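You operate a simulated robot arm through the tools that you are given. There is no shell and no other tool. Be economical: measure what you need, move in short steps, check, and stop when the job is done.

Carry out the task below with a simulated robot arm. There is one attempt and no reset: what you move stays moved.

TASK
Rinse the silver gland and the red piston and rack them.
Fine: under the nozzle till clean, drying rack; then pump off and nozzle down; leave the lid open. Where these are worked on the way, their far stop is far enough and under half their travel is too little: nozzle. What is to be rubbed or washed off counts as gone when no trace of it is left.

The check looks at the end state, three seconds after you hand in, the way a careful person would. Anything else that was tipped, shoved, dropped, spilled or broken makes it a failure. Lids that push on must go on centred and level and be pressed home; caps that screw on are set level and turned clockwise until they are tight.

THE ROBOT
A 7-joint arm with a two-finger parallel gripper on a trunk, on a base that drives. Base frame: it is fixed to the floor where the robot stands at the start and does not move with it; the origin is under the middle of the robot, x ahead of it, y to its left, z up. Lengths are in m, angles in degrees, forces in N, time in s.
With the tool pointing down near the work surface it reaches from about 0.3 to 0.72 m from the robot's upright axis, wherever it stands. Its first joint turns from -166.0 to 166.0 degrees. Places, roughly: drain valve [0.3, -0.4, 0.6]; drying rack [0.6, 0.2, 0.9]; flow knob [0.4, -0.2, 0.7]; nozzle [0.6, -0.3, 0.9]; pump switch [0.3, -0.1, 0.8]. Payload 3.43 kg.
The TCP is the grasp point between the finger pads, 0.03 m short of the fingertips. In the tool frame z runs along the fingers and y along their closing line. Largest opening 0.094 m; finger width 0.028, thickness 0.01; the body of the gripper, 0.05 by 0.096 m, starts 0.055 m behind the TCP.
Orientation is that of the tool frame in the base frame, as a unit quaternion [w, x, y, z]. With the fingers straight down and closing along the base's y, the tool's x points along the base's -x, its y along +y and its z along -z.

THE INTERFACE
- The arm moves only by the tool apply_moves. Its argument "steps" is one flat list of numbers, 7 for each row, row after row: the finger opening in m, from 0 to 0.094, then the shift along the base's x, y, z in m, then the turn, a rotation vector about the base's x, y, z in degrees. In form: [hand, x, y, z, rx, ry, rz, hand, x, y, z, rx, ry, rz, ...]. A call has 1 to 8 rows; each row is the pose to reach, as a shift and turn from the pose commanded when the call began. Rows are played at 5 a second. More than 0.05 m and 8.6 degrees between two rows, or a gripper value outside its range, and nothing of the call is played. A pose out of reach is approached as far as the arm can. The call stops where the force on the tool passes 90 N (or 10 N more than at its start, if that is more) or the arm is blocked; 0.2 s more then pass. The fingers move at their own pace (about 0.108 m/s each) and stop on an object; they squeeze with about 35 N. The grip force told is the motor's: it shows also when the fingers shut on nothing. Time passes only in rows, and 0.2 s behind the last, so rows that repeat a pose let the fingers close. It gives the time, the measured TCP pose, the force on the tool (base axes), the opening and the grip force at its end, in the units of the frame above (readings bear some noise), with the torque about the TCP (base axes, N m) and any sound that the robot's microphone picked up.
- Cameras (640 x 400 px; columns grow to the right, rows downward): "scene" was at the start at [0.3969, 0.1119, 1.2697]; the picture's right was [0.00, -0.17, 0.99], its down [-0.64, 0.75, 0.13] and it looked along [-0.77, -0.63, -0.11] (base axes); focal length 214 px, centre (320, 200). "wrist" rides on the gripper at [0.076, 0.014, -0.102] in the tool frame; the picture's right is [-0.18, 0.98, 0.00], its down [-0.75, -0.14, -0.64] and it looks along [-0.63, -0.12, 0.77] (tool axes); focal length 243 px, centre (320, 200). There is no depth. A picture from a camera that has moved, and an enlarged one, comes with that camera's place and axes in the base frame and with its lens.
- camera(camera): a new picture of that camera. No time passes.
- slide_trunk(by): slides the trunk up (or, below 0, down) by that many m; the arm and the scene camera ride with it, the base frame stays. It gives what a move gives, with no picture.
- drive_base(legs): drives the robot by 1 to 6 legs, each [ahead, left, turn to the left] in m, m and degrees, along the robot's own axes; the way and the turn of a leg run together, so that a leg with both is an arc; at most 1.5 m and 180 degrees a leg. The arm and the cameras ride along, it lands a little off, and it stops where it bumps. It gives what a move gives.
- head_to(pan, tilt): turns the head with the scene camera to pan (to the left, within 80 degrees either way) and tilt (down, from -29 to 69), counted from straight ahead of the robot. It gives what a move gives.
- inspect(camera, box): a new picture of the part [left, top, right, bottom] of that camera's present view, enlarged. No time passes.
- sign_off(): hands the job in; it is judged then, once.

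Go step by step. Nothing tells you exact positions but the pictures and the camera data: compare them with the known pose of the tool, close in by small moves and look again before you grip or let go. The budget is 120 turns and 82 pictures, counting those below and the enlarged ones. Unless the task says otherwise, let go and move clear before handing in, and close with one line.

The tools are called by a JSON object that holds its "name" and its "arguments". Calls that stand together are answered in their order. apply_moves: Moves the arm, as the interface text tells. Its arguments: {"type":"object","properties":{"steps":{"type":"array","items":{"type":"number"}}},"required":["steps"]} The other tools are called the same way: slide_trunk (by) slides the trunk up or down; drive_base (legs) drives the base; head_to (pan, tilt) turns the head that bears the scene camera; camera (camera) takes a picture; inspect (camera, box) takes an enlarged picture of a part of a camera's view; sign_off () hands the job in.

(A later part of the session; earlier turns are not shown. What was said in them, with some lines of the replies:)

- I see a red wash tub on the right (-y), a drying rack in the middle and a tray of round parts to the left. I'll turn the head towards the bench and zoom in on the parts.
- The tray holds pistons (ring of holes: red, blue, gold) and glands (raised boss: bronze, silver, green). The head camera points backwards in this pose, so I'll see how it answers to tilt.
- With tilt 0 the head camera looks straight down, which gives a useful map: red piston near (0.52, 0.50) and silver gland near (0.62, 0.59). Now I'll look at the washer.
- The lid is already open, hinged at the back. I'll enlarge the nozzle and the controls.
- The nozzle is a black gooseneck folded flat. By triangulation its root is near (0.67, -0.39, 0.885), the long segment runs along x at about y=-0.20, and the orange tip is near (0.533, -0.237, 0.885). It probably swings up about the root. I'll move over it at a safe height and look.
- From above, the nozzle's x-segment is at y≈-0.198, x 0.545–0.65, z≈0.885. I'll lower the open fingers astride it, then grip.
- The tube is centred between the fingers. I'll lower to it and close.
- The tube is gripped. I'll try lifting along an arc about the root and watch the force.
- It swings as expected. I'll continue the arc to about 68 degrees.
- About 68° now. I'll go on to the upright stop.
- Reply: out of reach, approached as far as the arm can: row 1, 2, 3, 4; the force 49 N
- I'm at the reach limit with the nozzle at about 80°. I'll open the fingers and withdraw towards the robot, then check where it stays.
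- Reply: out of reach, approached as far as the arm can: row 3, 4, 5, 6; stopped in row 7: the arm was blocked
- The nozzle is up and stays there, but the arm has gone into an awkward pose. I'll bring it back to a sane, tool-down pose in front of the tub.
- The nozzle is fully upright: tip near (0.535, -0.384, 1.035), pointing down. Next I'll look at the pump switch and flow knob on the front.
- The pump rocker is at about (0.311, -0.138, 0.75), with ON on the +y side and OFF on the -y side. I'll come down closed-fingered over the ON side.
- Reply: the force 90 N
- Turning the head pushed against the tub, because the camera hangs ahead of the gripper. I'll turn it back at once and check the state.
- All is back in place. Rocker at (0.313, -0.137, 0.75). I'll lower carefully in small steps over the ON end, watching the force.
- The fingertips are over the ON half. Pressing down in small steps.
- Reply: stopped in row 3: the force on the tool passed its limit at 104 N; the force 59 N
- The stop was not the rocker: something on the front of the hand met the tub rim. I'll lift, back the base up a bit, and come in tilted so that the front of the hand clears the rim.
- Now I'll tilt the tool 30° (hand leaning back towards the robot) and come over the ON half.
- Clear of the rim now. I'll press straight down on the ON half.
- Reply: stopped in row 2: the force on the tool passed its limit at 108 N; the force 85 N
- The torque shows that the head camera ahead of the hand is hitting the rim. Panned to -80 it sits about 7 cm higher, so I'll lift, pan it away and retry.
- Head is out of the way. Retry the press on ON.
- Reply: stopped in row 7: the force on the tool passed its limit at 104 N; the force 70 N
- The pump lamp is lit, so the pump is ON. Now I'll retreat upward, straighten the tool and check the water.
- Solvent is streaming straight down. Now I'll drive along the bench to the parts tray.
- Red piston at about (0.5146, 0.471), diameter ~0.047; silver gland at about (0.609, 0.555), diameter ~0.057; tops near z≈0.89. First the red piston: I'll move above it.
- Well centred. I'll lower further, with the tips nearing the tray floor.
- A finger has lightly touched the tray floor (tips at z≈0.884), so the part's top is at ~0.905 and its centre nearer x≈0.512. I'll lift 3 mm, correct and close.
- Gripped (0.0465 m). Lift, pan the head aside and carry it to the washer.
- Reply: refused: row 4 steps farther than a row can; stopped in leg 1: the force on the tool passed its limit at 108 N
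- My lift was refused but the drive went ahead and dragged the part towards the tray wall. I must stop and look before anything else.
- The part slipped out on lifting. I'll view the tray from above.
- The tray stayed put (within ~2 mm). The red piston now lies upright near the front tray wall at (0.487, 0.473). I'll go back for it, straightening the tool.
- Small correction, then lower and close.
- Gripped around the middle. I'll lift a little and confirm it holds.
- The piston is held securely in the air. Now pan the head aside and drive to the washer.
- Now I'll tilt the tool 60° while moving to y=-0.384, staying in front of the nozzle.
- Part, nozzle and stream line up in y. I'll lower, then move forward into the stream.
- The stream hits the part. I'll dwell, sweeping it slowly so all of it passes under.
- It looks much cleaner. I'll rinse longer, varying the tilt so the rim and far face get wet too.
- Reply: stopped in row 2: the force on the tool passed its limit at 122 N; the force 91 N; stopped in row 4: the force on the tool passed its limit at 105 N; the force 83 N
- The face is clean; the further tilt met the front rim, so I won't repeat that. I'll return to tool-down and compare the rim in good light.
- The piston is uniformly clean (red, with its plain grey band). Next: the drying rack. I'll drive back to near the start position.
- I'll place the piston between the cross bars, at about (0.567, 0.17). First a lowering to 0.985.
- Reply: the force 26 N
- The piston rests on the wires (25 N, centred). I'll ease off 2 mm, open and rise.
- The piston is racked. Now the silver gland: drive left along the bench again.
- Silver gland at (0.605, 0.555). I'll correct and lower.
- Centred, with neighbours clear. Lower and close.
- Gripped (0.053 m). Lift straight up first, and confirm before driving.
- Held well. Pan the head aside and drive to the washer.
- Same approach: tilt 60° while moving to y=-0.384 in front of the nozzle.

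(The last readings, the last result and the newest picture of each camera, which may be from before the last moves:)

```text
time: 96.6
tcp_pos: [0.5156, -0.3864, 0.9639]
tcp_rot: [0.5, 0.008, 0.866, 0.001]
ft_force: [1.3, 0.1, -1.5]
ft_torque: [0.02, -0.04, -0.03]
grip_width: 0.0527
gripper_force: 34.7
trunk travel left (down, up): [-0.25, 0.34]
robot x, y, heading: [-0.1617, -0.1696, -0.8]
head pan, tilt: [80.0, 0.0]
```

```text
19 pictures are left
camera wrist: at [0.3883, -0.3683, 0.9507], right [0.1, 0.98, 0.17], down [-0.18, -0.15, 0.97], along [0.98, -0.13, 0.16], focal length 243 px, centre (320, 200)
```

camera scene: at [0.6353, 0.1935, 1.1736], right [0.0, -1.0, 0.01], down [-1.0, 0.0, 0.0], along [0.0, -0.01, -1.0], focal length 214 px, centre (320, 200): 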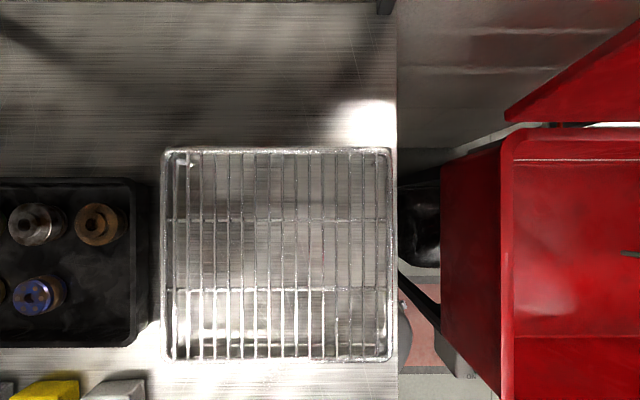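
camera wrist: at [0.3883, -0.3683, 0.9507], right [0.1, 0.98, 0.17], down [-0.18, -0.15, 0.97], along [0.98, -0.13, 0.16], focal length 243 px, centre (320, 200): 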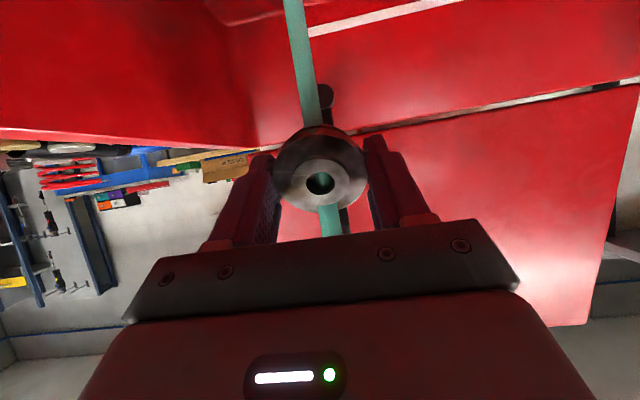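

The gland is in the stream. I'll sweep and dwell, about 5 s in all.

{"name": "apply_moves", "arguments": {"steps": [0, 0.01, 0, 0, 0, 0, 0, 0, 0.02, 0, 0, 0, 0, 0, 0, 0.01, 0.013, 0, 0, 0, 0, 0, 0, 0.013, 0, 0, 0, 0, 0, -0.01, 0.013, 0, 0, 0, 0, 0, -0.01, 0, 0, 0, 0, 0, 0, -0.01, -0.013, 0, 0, 0, 0, 0, 0, 0, 0, 0, 0, 0]}}

{"name": "apply_moves", "arguments": {"steps": [0, 0, 0, 0, 0, 0, 0, 0, 0, 0, 0, 0, 0, 0, 0, 0, 0, 0, 0, 0, 0, 0, 0, 0, 0, 0, 0, 0, 0, 0, 0, 0, 0, 0, 0, 0, 0, 0, 0, 0, 0, 0, 0, 0, 0, 0, 0, 0, 0, 0, 0, 0, 0, 0, 0, 0]}}

{"name": "apply_moves", "arguments": {"steps": [0, 0.01, 0, 0, 0, 0, 0, 0, 0.015, 0, 0, 0, 0, 0, 0, 0.01, 0.01, 0, 0, 0, 0, 0, 0, 0.01, 0, 0, 0, 0, 0, -0.01, 0, 0, 0, 0, 0, 0, -0.01, -0.01, 0, 0, 0, 0, 0, 0, -0.01, 0, 0, 0, 0, 0, 0, 0, 0, 0, 0, 0]}}

{"name": "inspect", "arguments": {"camera": "wrist", "box": [240, 100, 400, 220]}}

```text
time: 98.4
tcp_pos: [0.5155, -0.3866, 0.9635]
tcp_rot: [0.5, 0.008, 0.866, 0.0]
ft_force: [-0.8, 0.2, -0.6]
ft_torque: [-0.02, -0.02, 0.01]
grip_width: 0.0529
gripper_force: 35.3
trunk travel left (down, up): [-0.25, 0.34]
robot x, y, heading: [-0.1577, -0.1671, -1.0]
head pan, tilt: [80.0, 0.0]
```

```text
time: 100.2
tcp_pos: [0.5156, -0.3869, 0.9635]
tcp_rot: [0.5, 0.008, 0.866, 0.001]
ft_force: [-0.2, -0.8, -1.0]
ft_torque: [0.02, 0.02, 0.01]
grip_width: 0.0526
gripper_force: 35.4
trunk travel left (down, up): [-0.25, 0.34]
robot x, y, heading: [-0.1619, -0.1663, -1.0]
head pan, tilt: [80.0, 0.0]
```

```text
time: 102.0
tcp_pos: [0.5158, -0.3864, 0.9661]
tcp_rot: [0.501, 0.008, 0.866, 0.0]
ft_force: [-0.6, -0.7, -0.5]
ft_torque: [0.01, 0.01, 0.01]
grip_width: 0.0527
gripper_force: 34.7
trunk travel left (down, up): [-0.25, 0.34]
robot x, y, heading: [-0.1593, -0.1677, -1.1]
head pan, tilt: [80.0, 0.0]
```

```text
3.33 times, centred on (320, 160) of wrist
camera zoom: at [0.3883, -0.3681, 0.951], right [0.1, 0.98, 0.17], down [-0.18, -0.15, 0.97], along [0.98, -0.13, 0.16], focal length 809 px, centre (320, 333)
```

zoom: 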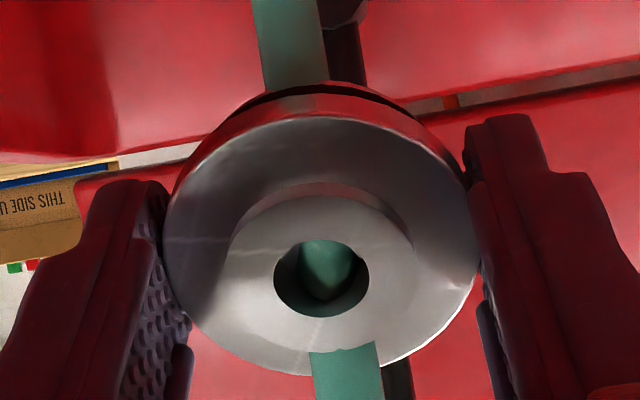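

Looks clean. I'll withdraw back and up, straighten and check it in better light.

{"name": "apply_moves", "arguments": {"steps": [0, -0.04, 0, 0, 0, 0, 0, 0, -0.08, 0, 0, 0, 0, 0, 0, -0.115, 0, 0, 0, 0, 0, 0, -0.115, 0, 0.045, 0, 0, 0, 0, -0.115, 0, 0.09, 0, 0, 0, 0, -0.115, 0, 0.135, 0, 0, 0, 0, -0.115, 0, 0.17, 0, 0, 0]}}

{"name": "apply_moves", "arguments": {"steps": [0, 0, 0.045, 0, 0, 7.5, 0, 0, 0, 0.09, 0, 0, 15, 0, 0, 0, 0.135, 0, 0, 22.5, 0, 0, 0, 0.18, 0, 0, 30, 0, 0, 0, 0.225, 0, 0, 37.5, 0, 0, 0.01, 0.27, 0, 0, 45, 0, 0, 0.02, 0.315, 0, 0, 52.5, 0, 0, 0.03, 0.36, 0, 0, 60, 0]}}

{"name": "inspect", "arguments": {"camera": "wrist", "box": [240, 100, 400, 220]}}

```text
time: 103.6
tcp_pos: [0.3999, -0.3863, 1.136]
tcp_rot: [0.5, 0.007, 0.866, 0.001]
ft_force: [-0.3, 0.8, -1.6]
ft_torque: [0.02, -0.01, 0.0]
grip_width: 0.0528
gripper_force: 35.5
trunk travel left (down, up): [-0.25, 0.34]
robot x, y, heading: [-0.1571, -0.1656, -1.2]
head pan, tilt: [80.0, 0.0]
```

```text
time: 105.4
tcp_pos: [0.426, -0.0238, 1.1343]
tcp_rot: [-0.001, 0.008, 1.0, -0.004]
ft_force: [-0.7, 0.3, -0.3]
ft_torque: [-0.03, -0.02, 0.01]
grip_width: 0.0529
gripper_force: 34.9
trunk travel left (down, up): [-0.25, 0.34]
robot x, y, heading: [-0.1609, -0.1655, -0.8]
head pan, tilt: [80.0, 0.0]
```

```text
3.33 times, centred on (320, 160) of wrist
camera zoom: at [0.3499, -0.0056, 1.2378], right [0.2, 0.98, -0.01], down [0.75, -0.15, 0.64], along [0.63, -0.13, -0.77], focal length 809 px, centre (320, 333)
```

zoom: 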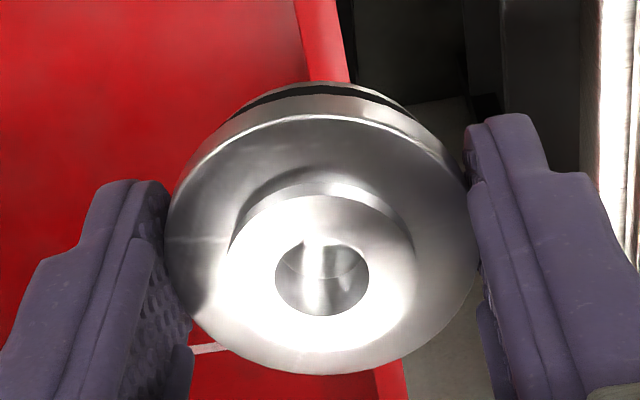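

The gland is spotless. Drive back to the rack.

{"name": "drive_base", "arguments": {"legs": [[0, 0.2, 1.0], [0.13, 0, 0]]}}

{"name": "head_to", "arguments": {"pan": 0, "tilt": 0}}

```text
time: 107.9
tcp_pos: [0.5589, 0.188, 1.1355]
tcp_rot: [0.0, 0.001, 1.0, -0.004]
ft_force: [0.4, -0.1, -0.6]
ft_torque: [-0.02, 0.04, 0.0]
grip_width: 0.0527
gripper_force: 34.6
trunk travel left (down, up): [-0.25, 0.34]
robot x, y, heading: [-0.0254, 0.0401, -0.1]
head pan, tilt: [80.0, 0.0]
```

```text
time: 109.4
tcp_pos: [0.5573, 0.1887, 1.1355]
tcp_rot: [0.0, 0.0, 1.0, -0.004]
ft_force: [0.1, -0.1, 0.2]
ft_torque: [-0.03, 0.01, -0.01]
grip_width: 0.0529
gripper_force: 34.6
trunk travel left (down, up): [-0.25, 0.34]
robot x, y, heading: [-0.0287, 0.0403, -0.3]
head pan, tilt: [0.0, 0.0]
```

{"name": "apply_moves", "arguments": {"steps": [0, 0.003, 0.04, 0, 0, 0, 0, 0, 0.006, 0.075, -0.02, 0, 0, 0, 0, 0.009, 0.092, -0.055, 0, 0, 0, 0, 0.009, 0.092, -0.1, 0, 0, 0, 0, 0.009, 0.092, -0.14, 0, 0, 0, 0, 0.009, 0.092, -0.16, 0, 0, 0]}}

{"name": "camera", "arguments": {"camera": "wrist"}}

```text
time: 110.8
tcp_pos: [0.5665, 0.2802, 0.9757]
tcp_rot: [0.001, 0.0, 1.0, -0.004]
ft_force: [0.7, -0.1, -0.9]
ft_torque: [0.0, 0.01, -0.01]
grip_width: 0.0529
gripper_force: 34.9
trunk travel left (down, up): [-0.25, 0.34]
robot x, y, heading: [-0.0237, 0.0372, -0.2]
head pan, tilt: [0.0, 0.0]
```

```text
16 pictures are left
camera wrist: at [0.4895, 0.2972, 1.0781], right [0.18, 0.98, -0.01], down [0.75, -0.14, 0.64], along [0.63, -0.12, -0.77], focal length 243 px, centre (320, 200)
```

wrist: 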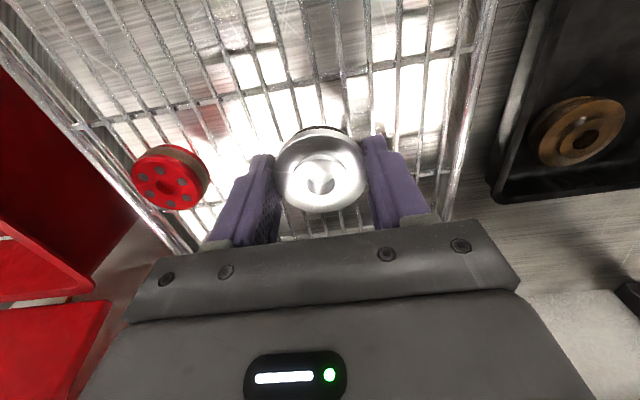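

Room is good on both sides. Lower to contact.

{"name": "apply_moves", "arguments": {"steps": [0, 0, 0, -0.01, 0, 0, 0, 0, 0, 0, -0.018, 0, 0, 0, 0, 0, 0, -0.023, 0, 0, 0]}}

```text
time: 111.6
tcp_pos: [0.5665, 0.2812, 0.9559]
tcp_rot: [0.002, 0.0, 1.0, -0.003]
ft_force: [0.8, -0.5, 11.6]
ft_torque: [0.1, 0.11, -0.02]
grip_width: 0.0527
gripper_force: 34.9
trunk travel left (down, up): [-0.25, 0.34]
robot x, y, heading: [-0.0236, 0.0387, -0.0]
head pan, tilt: [0.0, 0.0]
```

Contact at 12 N. Release and rise.

{"name": "apply_moves", "arguments": {"steps": [0, 0, 0, 0.0, 0, 0, 0, 0.074, 0, 0, 0, 0, 0, 0, 0.074, 0, 0, 0.0, 0, 0, 0, 0.074, 0, 0, 0.03, 0, 0, 0, 0.074, 0, 0, 0.07, 0, 0, 0, 0.074, 0, 0, 0.115, 0, 0, 0, 0.074, 0, 0, 0.16, 0, 0, 0, 0.074, 0, 0, 0.19, 0, 0, 0]}}

{"name": "camera", "arguments": {"camera": "wrist"}}

```text
time: 113.4
tcp_pos: [0.5635, 0.2815, 1.1435]
tcp_rot: [0.001, 0.0, 1.0, -0.004]
ft_force: [0.9, 0.0, -0.4]
ft_torque: [0.0, 0.02, -0.02]
grip_width: 0.074
gripper_force: 0.2
trunk travel left (down, up): [-0.25, 0.34]
robot x, y, heading: [-0.0218, 0.0388, -0.1]
head pan, tilt: [0.0, 0.0]
```

```text
15 pictures are left
camera wrist: at [0.4872, 0.2986, 1.2457], right [0.18, 0.98, -0.01], down [0.75, -0.14, 0.64], along [0.63, -0.12, -0.77], focal length 243 px, centre (320, 200)
```

wrist: 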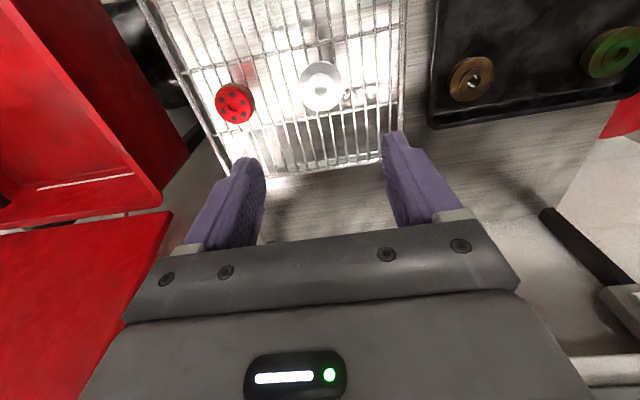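

Both parts are racked. Next, pump OFF: back off and bring the arm in front of the switch.

{"name": "drive_base", "arguments": {"legs": [[-0.13, 0, 0], [0, -0.04, 0]]}}

{"name": "apply_moves", "arguments": {"steps": [0.03, -0.02, -0.045, 0, 0, 0, 0, 0, -0.04, -0.09, 0, 0, 0, 0, 0, -0.06, -0.135, 0, 0, 0, 0, 0, -0.08, -0.18, 0, 0, 0, 0, 0, -0.1, -0.225, 0, 0, 0, 0, 0, -0.12, -0.27, 0, 0, 0, 0, 0, -0.14, -0.315, 0, 0, 0, 0, 0, -0.16, -0.36, 0, 0, 0, 0]}}

{"name": "head_to", "arguments": {"pan": -80, "tilt": 0}}

```text
time: 115.2
tcp_pos: [0.4331, 0.2425, 1.1439]
tcp_rot: [0.001, -0.001, 1.0, -0.003]
ft_force: [-0.6, -0.3, 0.2]
ft_torque: [0.02, 0.03, -0.05]
grip_width: 0.0742
gripper_force: 0.1
trunk travel left (down, up): [-0.25, 0.34]
robot x, y, heading: [-0.1535, -0.0005, 0.2]
head pan, tilt: [0.0, 0.0]
```

```text
time: 117.0
tcp_pos: [0.2734, -0.119, 1.1426]
tcp_rot: [0.001, -0.001, 1.0, -0.004]
ft_force: [-0.4, -0.8, 0.0]
ft_torque: [0.03, 0.01, 0.01]
grip_width: 0.0004
gripper_force: 32.7
trunk travel left (down, up): [-0.25, 0.34]
robot x, y, heading: [-0.1535, -0.005, -0.0]
head pan, tilt: [0.0, 0.0]
```

```text
time: 118.5
tcp_pos: [0.2736, -0.1196, 1.1432]
tcp_rot: [0.001, 0.0, 1.0, -0.004]
ft_force: [0.2, -0.8, -0.5]
ft_torque: [-0.02, -0.01, 0.0]
grip_width: 0.0
gripper_force: 33.2
trunk travel left (down, up): [-0.25, 0.34]
robot x, y, heading: [-0.1582, -0.0036, 0.2]
head pan, tilt: [-80.0, 0.0]
```

{"name": "apply_moves", "arguments": {"steps": [0, -0.002, -0.008, -0.042, 0, -6.4, 0, 0, -0.004, -0.016, -0.084, 0, -12.8, 0, 0, -0.006, -0.024, -0.126, 0, -19.2, 0, 0, -0.009, -0.031, -0.168, 0, -25.6, 0, 0, -0.011, -0.038, -0.21, 0, -32, 0, 0, 0.02, -0.038, -0.24, 0, -32, 0, 0, 0.0235, -0.038, -0.28, 0, -32, 0]}}

{"name": "camera", "arguments": {"camera": "wrist"}}

```text
time: 120.1
tcp_pos: [0.2961, -0.1547, 0.8629]
tcp_rot: [0.277, 0.0, 0.961, -0.002]
ft_force: [-0.7, -0.1, -0.1]
ft_torque: [0.02, -0.02, -0.02]
grip_width: 0.0001
gripper_force: 33.2
trunk travel left (down, up): [-0.25, 0.34]
robot x, y, heading: [-0.1552, -0.0026, 0.4]
head pan, tilt: [-80.0, 0.0]
```

```text
14 pictures are left
camera wrist: at [0.1778, -0.1391, 0.9088], right [0.16, 0.98, 0.09], down [0.3, -0.14, 0.95], along [0.94, -0.12, -0.31], focal length 243 px, centre (320, 200)
```

wrist: 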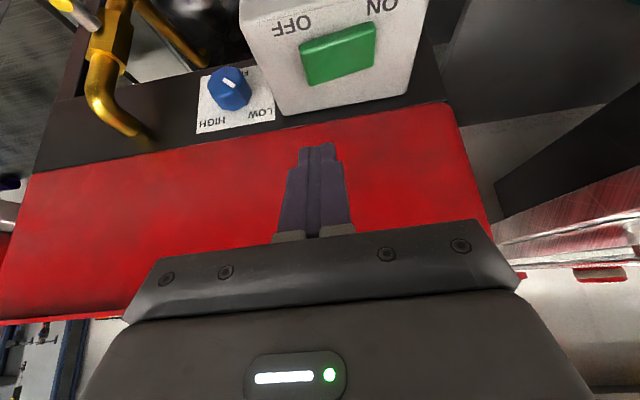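

The tips are above the OFF end. Press down.

{"name": "apply_moves", "arguments": {"steps": [0, 0, 0, -0.03, 0, 0, 0, 0, 0, 0, -0.045, 0, 0, 0, 0, 0, 0, -0.055, 0, 0, 0, 0, 0, 0, -0.063, 0, 0, 0, 0, 0, 0, -0.07, 0, 0, 0, 0, 0, 0, -0.076, 0, 0, 0]}}

{"name": "camera", "arguments": {"camera": "wrist"}}

```text
time: 121.7
tcp_pos: [0.2964, -0.1571, 0.7939]
tcp_rot: [0.285, 0.0, 0.958, -0.006]
ft_force: [-28.0, 5.4, 64.7]
ft_torque: [0.72, 0.55, 0.31]
grip_width: 0.0
gripper_force: 33.1
trunk travel left (down, up): [-0.25, 0.34]
robot x, y, heading: [-0.158, -0.0025, -0.0]
head pan, tilt: [-80.0, 0.0]
stopped in row 6: the force on the tool passed its limit at 96 N (the readings are from after the stop); the commanded pose is now the measured one
```

```text
13 pictures are left
camera wrist: at [0.1762, -0.14, 0.839], right [0.16, 0.98, 0.09], down [0.28, -0.13, 0.95], along [0.95, -0.12, -0.29], focal length 243 px, centre (320, 200)
```

wrist: 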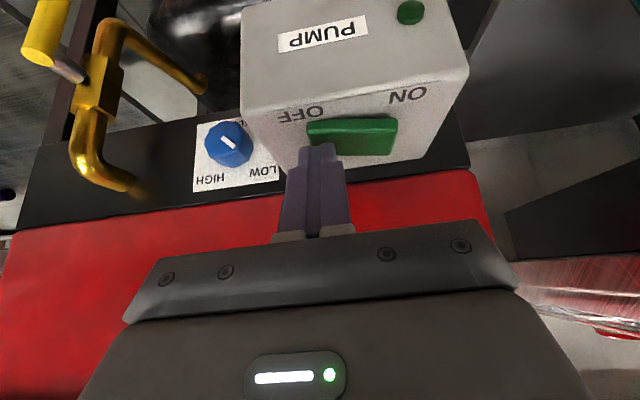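

The lamp is out and the rocker sits at OFF. Retreat upward and straighten the tool.

{"name": "apply_moves", "arguments": {"steps": [0, -0.01, 0, 0.04, 0, 0, 0, 0, -0.02, 0, 0.085, 0, 0, 0, 0, -0.03, 0, 0.13, 0, 0, 0, 0, -0.03, 0, 0.175, 0, 6.6, 0, 0, -0.03, 0, 0.22, 0, 13.2, 0, 0.05, -0.03, 0, 0.265, 0, 19.8, 0, 0.05, -0.03, 0, 0.31, 0, 26.4, 0, 0.06, -0.03, 0, 0.355, 0, 33, 0]}}

{"name": "apply_moves", "arguments": {"steps": [0.06, 0, 0, 0.045, 0, 0, 0, 0.06, 0, 0, 0.09, 0, 0, 0]}}

{"name": "head_to", "arguments": {"pan": 0, "tilt": 0}}

{"name": "drive_base", "arguments": {"legs": [[0, -0.25, 0], [0.12, 0, 0]]}}

{"name": "camera", "arguments": {"camera": "scene"}}

```text
time: 123.5
tcp_pos: [0.2734, -0.1574, 1.1463]
tcp_rot: [-0.002, 0.0, 1.0, -0.005]
ft_force: [-0.7, -0.4, -0.5]
ft_torque: [-0.01, -0.01, -0.01]
grip_width: 0.0598
gripper_force: 0.1
trunk travel left (down, up): [-0.25, 0.34]
robot x, y, heading: [-0.1559, -0.003, -0.3]
head pan, tilt: [-80.0, 0.0]
```

```text
time: 124.1
tcp_pos: [0.2703, -0.1581, 1.2375]
tcp_rot: [-0.003, -0.002, 1.0, -0.005]
ft_force: [-0.4, 0.2, 0.0]
ft_torque: [0.02, 0.0, 0.01]
grip_width: 0.0599
gripper_force: 0.0
trunk travel left (down, up): [-0.25, 0.34]
robot x, y, heading: [-0.1563, -0.0053, -0.1]
head pan, tilt: [-80.0, 0.0]
```

```text
time: 125.6
tcp_pos: [0.2727, -0.1574, 1.2347]
tcp_rot: [-0.001, -0.002, 1.0, -0.005]
ft_force: [0.3, -0.6, -1.0]
ft_torque: [0.0, 0.01, -0.02]
grip_width: 0.06
gripper_force: 0.2
trunk travel left (down, up): [-0.25, 0.34]
robot x, y, heading: [-0.1525, -0.0022, 0.1]
head pan, tilt: [0.0, 0.0]
```

```text
time: 128.3
tcp_pos: [0.3941, -0.4102, 1.2358]
tcp_rot: [-0.002, 0.0, 1.0, -0.005]
ft_force: [-0.1, -0.2, -0.4]
ft_torque: [-0.01, 0.04, 0.01]
grip_width: 0.06
gripper_force: 0.0
trunk travel left (down, up): [-0.25, 0.34]
robot x, y, heading: [-0.0354, -0.2559, -0.0]
head pan, tilt: [0.0, 0.0]
```

```text
12 pictures are left
camera scene: at [0.5048, -0.4111, 1.273], right [0.0, -1.0, 0.01], down [-1.0, 0.0, 0.01], along [-0.01, -0.01, -1.0], focal length 214 px, centre (320, 200)
```

scene: 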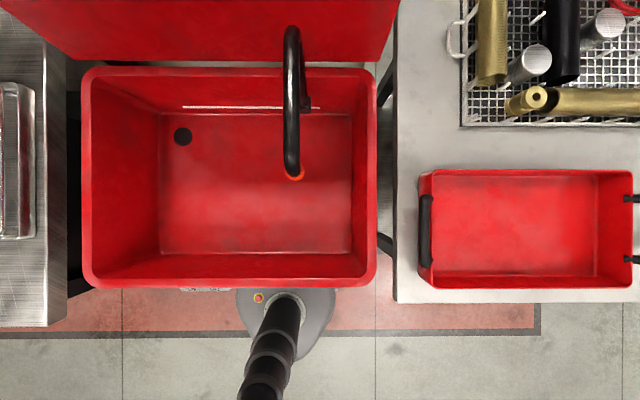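

Pump off, no stream, nozzle upright. I'll move above the pipe and lower open fingers astride it.

{"name": "apply_moves", "arguments": {"steps": [0.07, 0.048, 0.006, 0, 0, 0, 0, 0.07, 0.096, 0.012, 0, 0, 0, 0, 0.07, 0.144, 0.018, 0, 0, 0, 0, 0.07, 0.191, 0.024, 0, 0, 0, 0, 0.07, 0.191, 0.024, -0.045, 0, 0, 0, 0.07, 0.191, 0.024, -0.09, 0, 0, 0]}}

{"name": "camera", "arguments": {"camera": "wrist"}}

```text
time: 129.7
tcp_pos: [0.5882, -0.3857, 1.1464]
tcp_rot: [-0.001, 0.0, 1.0, -0.006]
ft_force: [-1.0, 0.9, 0.5]
ft_torque: [-0.02, -0.02, 0.04]
grip_width: 0.0699
gripper_force: 0.1
trunk travel left (down, up): [-0.25, 0.34]
robot x, y, heading: [-0.0363, -0.2529, 0.0]
head pan, tilt: [0.0, 0.0]
```

```text
11 pictures are left
camera wrist: at [0.5106, -0.3686, 1.2481], right [0.18, 0.98, -0.01], down [0.76, -0.13, 0.64], along [0.63, -0.13, -0.77], focal length 243 px, centre (320, 200)
```

wrist: 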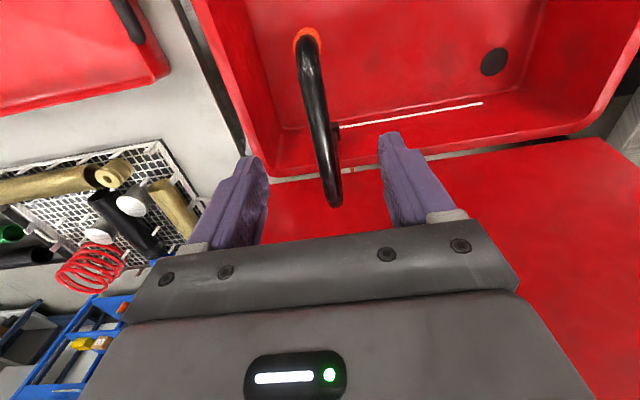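

Centred. Lower to 1.08 and grip.

{"name": "apply_moves", "arguments": {"steps": [0.07, 0, 0, -0.035, 0, 0, 0, 0.07, 0, 0, -0.068, 0, 0, 0, 0, 0, 0, -0.068, 0, 0, 0, 0, 0, 0, -0.068, 0, 0, 0, 0, 0, 0, -0.068, 0, 0, 0]}}

```text
time: 130.9
tcp_pos: [0.5858, -0.3863, 1.0774]
tcp_rot: [-0.002, 0.001, 1.0, -0.006]
ft_force: [0.8, -0.4, -3.2]
ft_torque: [0.06, -0.95, 0.01]
grip_width: 0.0196
gripper_force: 45.1
trunk travel left (down, up): [-0.25, 0.34]
robot x, y, heading: [-0.0354, -0.2537, -0.3]
head pan, tilt: [0.0, 0.0]
```

The pipe is gripped. Swing it down along the arc.

{"name": "apply_moves", "arguments": {"steps": [0, 0, 0.0264, -0.0018, -2.4, 0, 0, 0, 0, 0.0524, -0.0074, -4.8, 0, 0, 0, 0, 0.0773, -0.0164, -7.2, 0, 0, 0, 0, 0.1007, -0.0289, -9.6, 0, 0, 0, 0, 0.1221, -0.0445, -12, 0, 0, 0, 0, 0.1412, -0.0629, -14.4, 0, 0, 0, 0, 0.1575, -0.0838, -16.8, 0, 0, 0, 0, 0.1708, -0.1067, -19.2, 0, 0]}}

{"name": "camera", "arguments": {"camera": "wrist"}}

```text
time: 132.7
tcp_pos: [0.5846, -0.2098, 0.9699]
tcp_rot: [-0.002, 0.0, 0.985, -0.173]
ft_force: [13.6, 36.4, 14.5]
ft_torque: [0.28, 0.57, -0.5]
grip_width: 0.0156
gripper_force: 45.1
trunk travel left (down, up): [-0.25, 0.34]
robot x, y, heading: [-0.0335, -0.2561, -0.2]
head pan, tilt: [0.0, 0.0]
```

```text
10 pictures are left
camera wrist: at [0.5086, -0.1599, 1.0621], right [0.18, 0.92, -0.34], down [0.76, 0.09, 0.65], along [0.63, -0.37, -0.68], focal length 243 px, centre (320, 200)
```

wrist: 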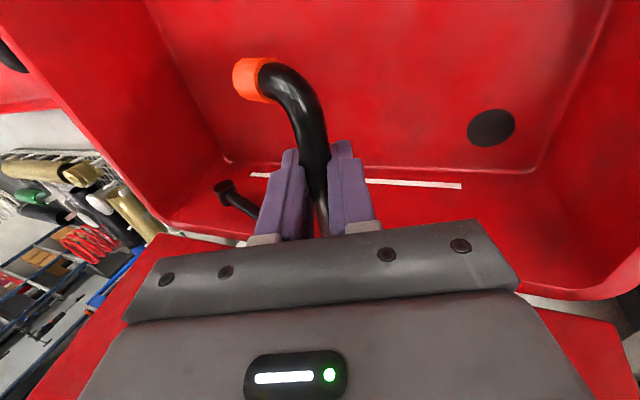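

The nozzle is most of the way down. Continue to the lower stop.

{"name": "apply_moves", "arguments": {"steps": [0, 0, 0.008, -0.0278, 0, 0, 0, 0, 0, 0.0135, -0.0569, 0, 0, 0, 0, 0, 0.015, -0.0833, 0, 0, 0]}}

{"name": "camera", "arguments": {"camera": "wrist"}}

```text
time: 133.5
tcp_pos: [0.5832, -0.1935, 0.892]
tcp_rot: [0.003, -0.002, 0.985, -0.173]
ft_force: [6.2, 46.0, 39.5]
ft_torque: [0.24, -0.75, -0.36]
grip_width: 0.0161
gripper_force: 44.6
trunk travel left (down, up): [-0.25, 0.34]
robot x, y, heading: [-0.0332, -0.2534, -0.2]
head pan, tilt: [0.0, 0.0]
```

```text
9 pictures are left
camera wrist: at [0.5065, -0.144, 0.9835], right [0.18, 0.93, -0.33], down [0.75, 0.09, 0.66], along [0.64, -0.37, -0.68], focal length 243 px, centre (320, 200)
```

wrist: 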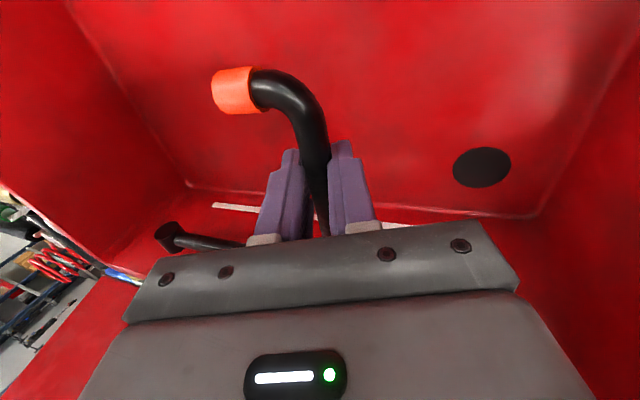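

The stop seems reached (40 N up). Release and withdraw along the tool axis, then check.

{"name": "apply_moves", "arguments": {"steps": [0.06, 0, 0, 0, 0, 0, 0, 0.06, 0, 0, 0, 0, 0, 0, 0.06, 0, 0.012, 0.035, 0, 0, 0, 0.06, 0, 0.025, 0.07, 0, 0, 0, 0.06, 0, 0.035, 0.11, 5, 0, 0, 0.06, 0, 0.035, 0.15, 10, 0, 0, 0.06, 0, 0.035, 0.19, 15, 0, 0, 0.06, -0.03, 0.035, 0.22, 20, 0, 0]}}

{"name": "camera", "arguments": {"camera": "scene"}}

{"name": "camera", "arguments": {"camera": "wrist"}}

```text
time: 135.3
tcp_pos: [0.5526, -0.1631, 1.1082]
tcp_rot: [-0.002, 0.0, 1.0, 0.003]
ft_force: [0.1, -1.8, 0.2]
ft_torque: [0.02, -0.02, 0.01]
grip_width: 0.0599
gripper_force: 0.0
trunk travel left (down, up): [-0.25, 0.34]
robot x, y, heading: [-0.0363, -0.2538, 0.0]
head pan, tilt: [0.0, 0.0]
```

```text
8 pictures are left
camera scene: at [0.6638, -0.1656, 1.1462], right [0.0, -1.0, -0.01], down [-1.0, 0.0, 0.0], along [0.0, 0.01, -1.0], focal length 214 px, centre (320, 200)
```

scene: 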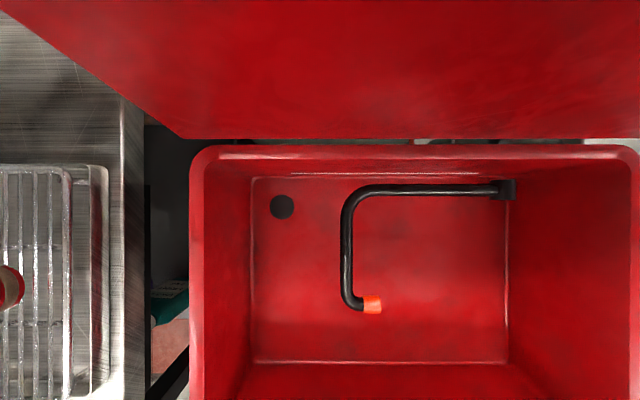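

```text
7 pictures are left
camera wrist: at [0.4772, -0.1492, 1.2116], right [0.18, 0.98, 0.0], down [0.76, -0.14, 0.64], along [0.63, -0.11, -0.77], focal length 243 px, centre (320, 200)
```

wrist: 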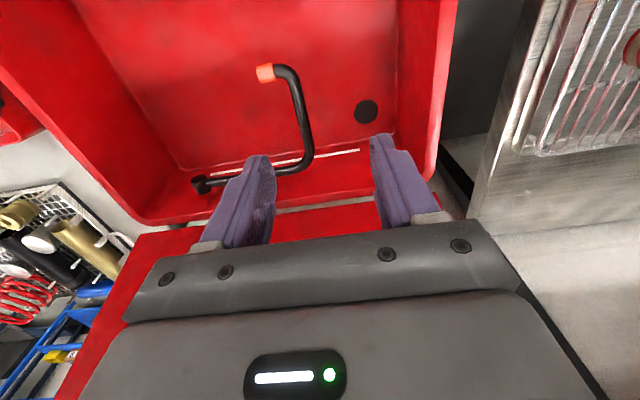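

The nozzle lies flat again (tip z≈0.88 as at the start). To be sure it's at its stop, I'll press it down lightly with closed fingers.

{"name": "apply_moves", "arguments": {"steps": [0, 0.022, -0.018, -0.03, 0, 0, 0, 0, 0.045, -0.035, -0.06, 0, 0, 0, 0, 0.045, -0.035, -0.1, 0, 0, 0, 0, 0.045, -0.035, -0.14, 0, 0, 0, 0, 0.045, -0.035, -0.165, 0, 0, 0, 0, 0.045, -0.035, -0.176, 0, 0, 0, 0, 0.045, -0.035, -0.182, 0, 0, 0]}}

```text
time: 136.9
tcp_pos: [0.5988, -0.1995, 0.9256]
tcp_rot: [-0.002, 0.001, 1.0, 0.002]
ft_force: [-0.1, 0.6, -0.5]
ft_torque: [-0.01, -0.01, 0.0]
grip_width: 0.0
gripper_force: 32.8
trunk travel left (down, up): [-0.25, 0.34]
robot x, y, heading: [-0.0349, -0.2519, -0.4]
head pan, tilt: [0.0, 0.0]
```

{"name": "apply_moves", "arguments": {"steps": [0, 0, 0, -0.003, 0, 0, 0, 0, 0, 0, -0.006, 0, 0, 0, 0, 0, 0, -0.009, 0, 0, 0]}}

```text
time: 137.7
tcp_pos: [0.5989, -0.2001, 0.9203]
tcp_rot: [0.001, 0.001, 1.0, 0.003]
ft_force: [0.2, 1.5, 39.0]
ft_torque: [0.19, 0.18, -0.18]
grip_width: 0.0
gripper_force: 32.9
trunk travel left (down, up): [-0.25, 0.34]
robot x, y, heading: [-0.0346, -0.2504, -0.1]
head pan, tilt: [0.0, 0.0]
```

Firmly against the lower stop. Rise clear and take a final look at the rack and tub.

{"name": "apply_moves", "arguments": {"steps": [0, 0, 0, 0.045, 0, 0, 0, 0, -0.02, 0.02, 0.085, 0, 0, 0, 0, -0.04, 0.05, 0.115, 0, 0, 0, 0, -0.06, 0.08, 0.15, 0, 0, 0, 0, -0.08, 0.11, 0.185, 0, 0, 0, 0, -0.1, 0.14, 0.22, 0, 0, 0, 0, -0.11, 0.18, 0.235, 0, 0, 0]}}

{"name": "camera", "arguments": {"camera": "scene"}}

{"name": "camera", "arguments": {"camera": "wrist"}}

```text
refused: row 4 steps farther than a row can; nothing moved
```

```text
6 pictures are left
camera scene: at [0.7094, -0.201, 0.9604], right [0.0, -1.0, 0.0], down [-1.0, 0.0, 0.0], along [0.0, 0.0, -1.0], focal length 214 px, centre (320, 200)
```

scene: 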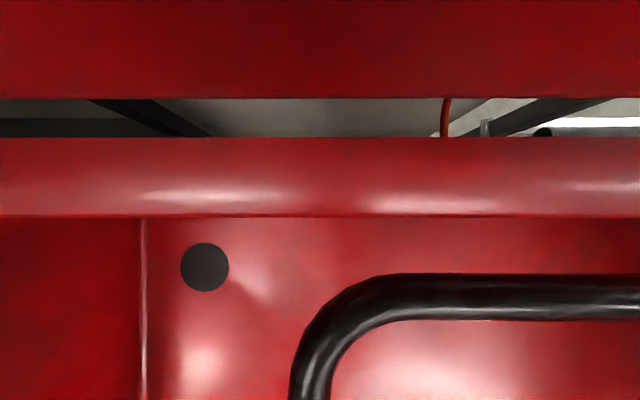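

```text
5 pictures are left
camera wrist: at [0.5222, -0.1843, 1.0244], right [0.18, 0.98, 0.01], down [0.75, -0.14, 0.64], along [0.63, -0.11, -0.76], focal length 243 px, centre (320, 200)
```

wrist: 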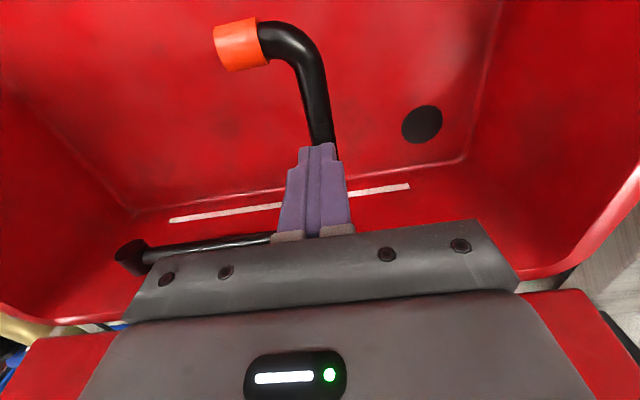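

Matches the starting view of the nozzle. Those rows were too long, so I'll rise in shorter steps.

{"name": "apply_moves", "arguments": {"steps": [0, 0, 0, 0.045, 0, 0, 0, 0, 0, 0, 0.09, 0, 0, 0, 0, 0, 0, 0.135, 0, 0, 0, 0, 0, 0, 0.18, 0, 0, 0, 0, -0.02, 0.03, 0.21, 0, 0, 0, 0, -0.04, 0.07, 0.225, 0, 0, 0, 0, -0.06, 0.11, 0.235, 0, 0, 0, 0, -0.08, 0.15, 0.235, 0, 0, 0]}}

{"name": "camera", "arguments": {"camera": "wrist"}}

{"name": "camera", "arguments": {"camera": "scene"}}

```text
time: 139.5
tcp_pos: [0.5207, -0.0495, 1.1535]
tcp_rot: [-0.001, 0.001, 1.0, 0.002]
ft_force: [-0.1, 0.5, 0.1]
ft_torque: [-0.02, -0.01, 0.02]
grip_width: 0.0003
gripper_force: 33.5
trunk travel left (down, up): [-0.25, 0.34]
robot x, y, heading: [-0.0332, -0.2547, -0.3]
head pan, tilt: [0.0, 0.0]
```

```text
4 pictures are left
camera wrist: at [0.4436, -0.0337, 1.2574], right [0.18, 0.98, 0.0], down [0.76, -0.14, 0.64], along [0.63, -0.12, -0.77], focal length 243 px, centre (320, 200)
```

wrist: 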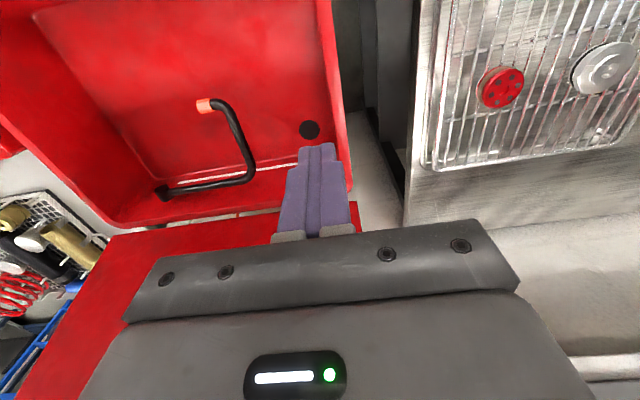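

```text
3 pictures are left
camera scene: at [0.6303, -0.0505, 1.192], right [0.0, -1.0, 0.0], down [-1.0, 0.0, 0.0], along [0.0, 0.0, -1.0], focal length 214 px, centre (320, 200)
```

scene: 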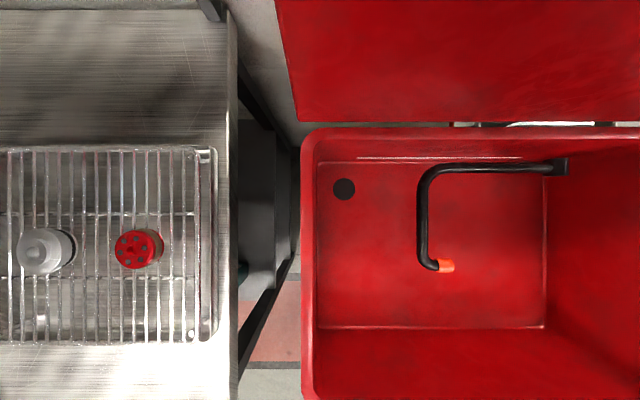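

Both clean parts are on the rack, the pump is off, the nozzle is folded down, the lid is open and the arm is clear. Handing in.

{"name": "sign_off", "arguments": {}}

```text
The job is handed in.
```

I rinsed the silver gland and the red piston and put both on the drying rack. In the pictures both looked clean, though I had no view of their undersides. The pump is off, the nozzle is down against its stop and the lid is still open. Along the way the red piston was dragged to the tray's front wall and slipped from the grip, moving the tray by no more than about 2 mm. The hand or head camera also touched the tub rim a few times, with no visible change.
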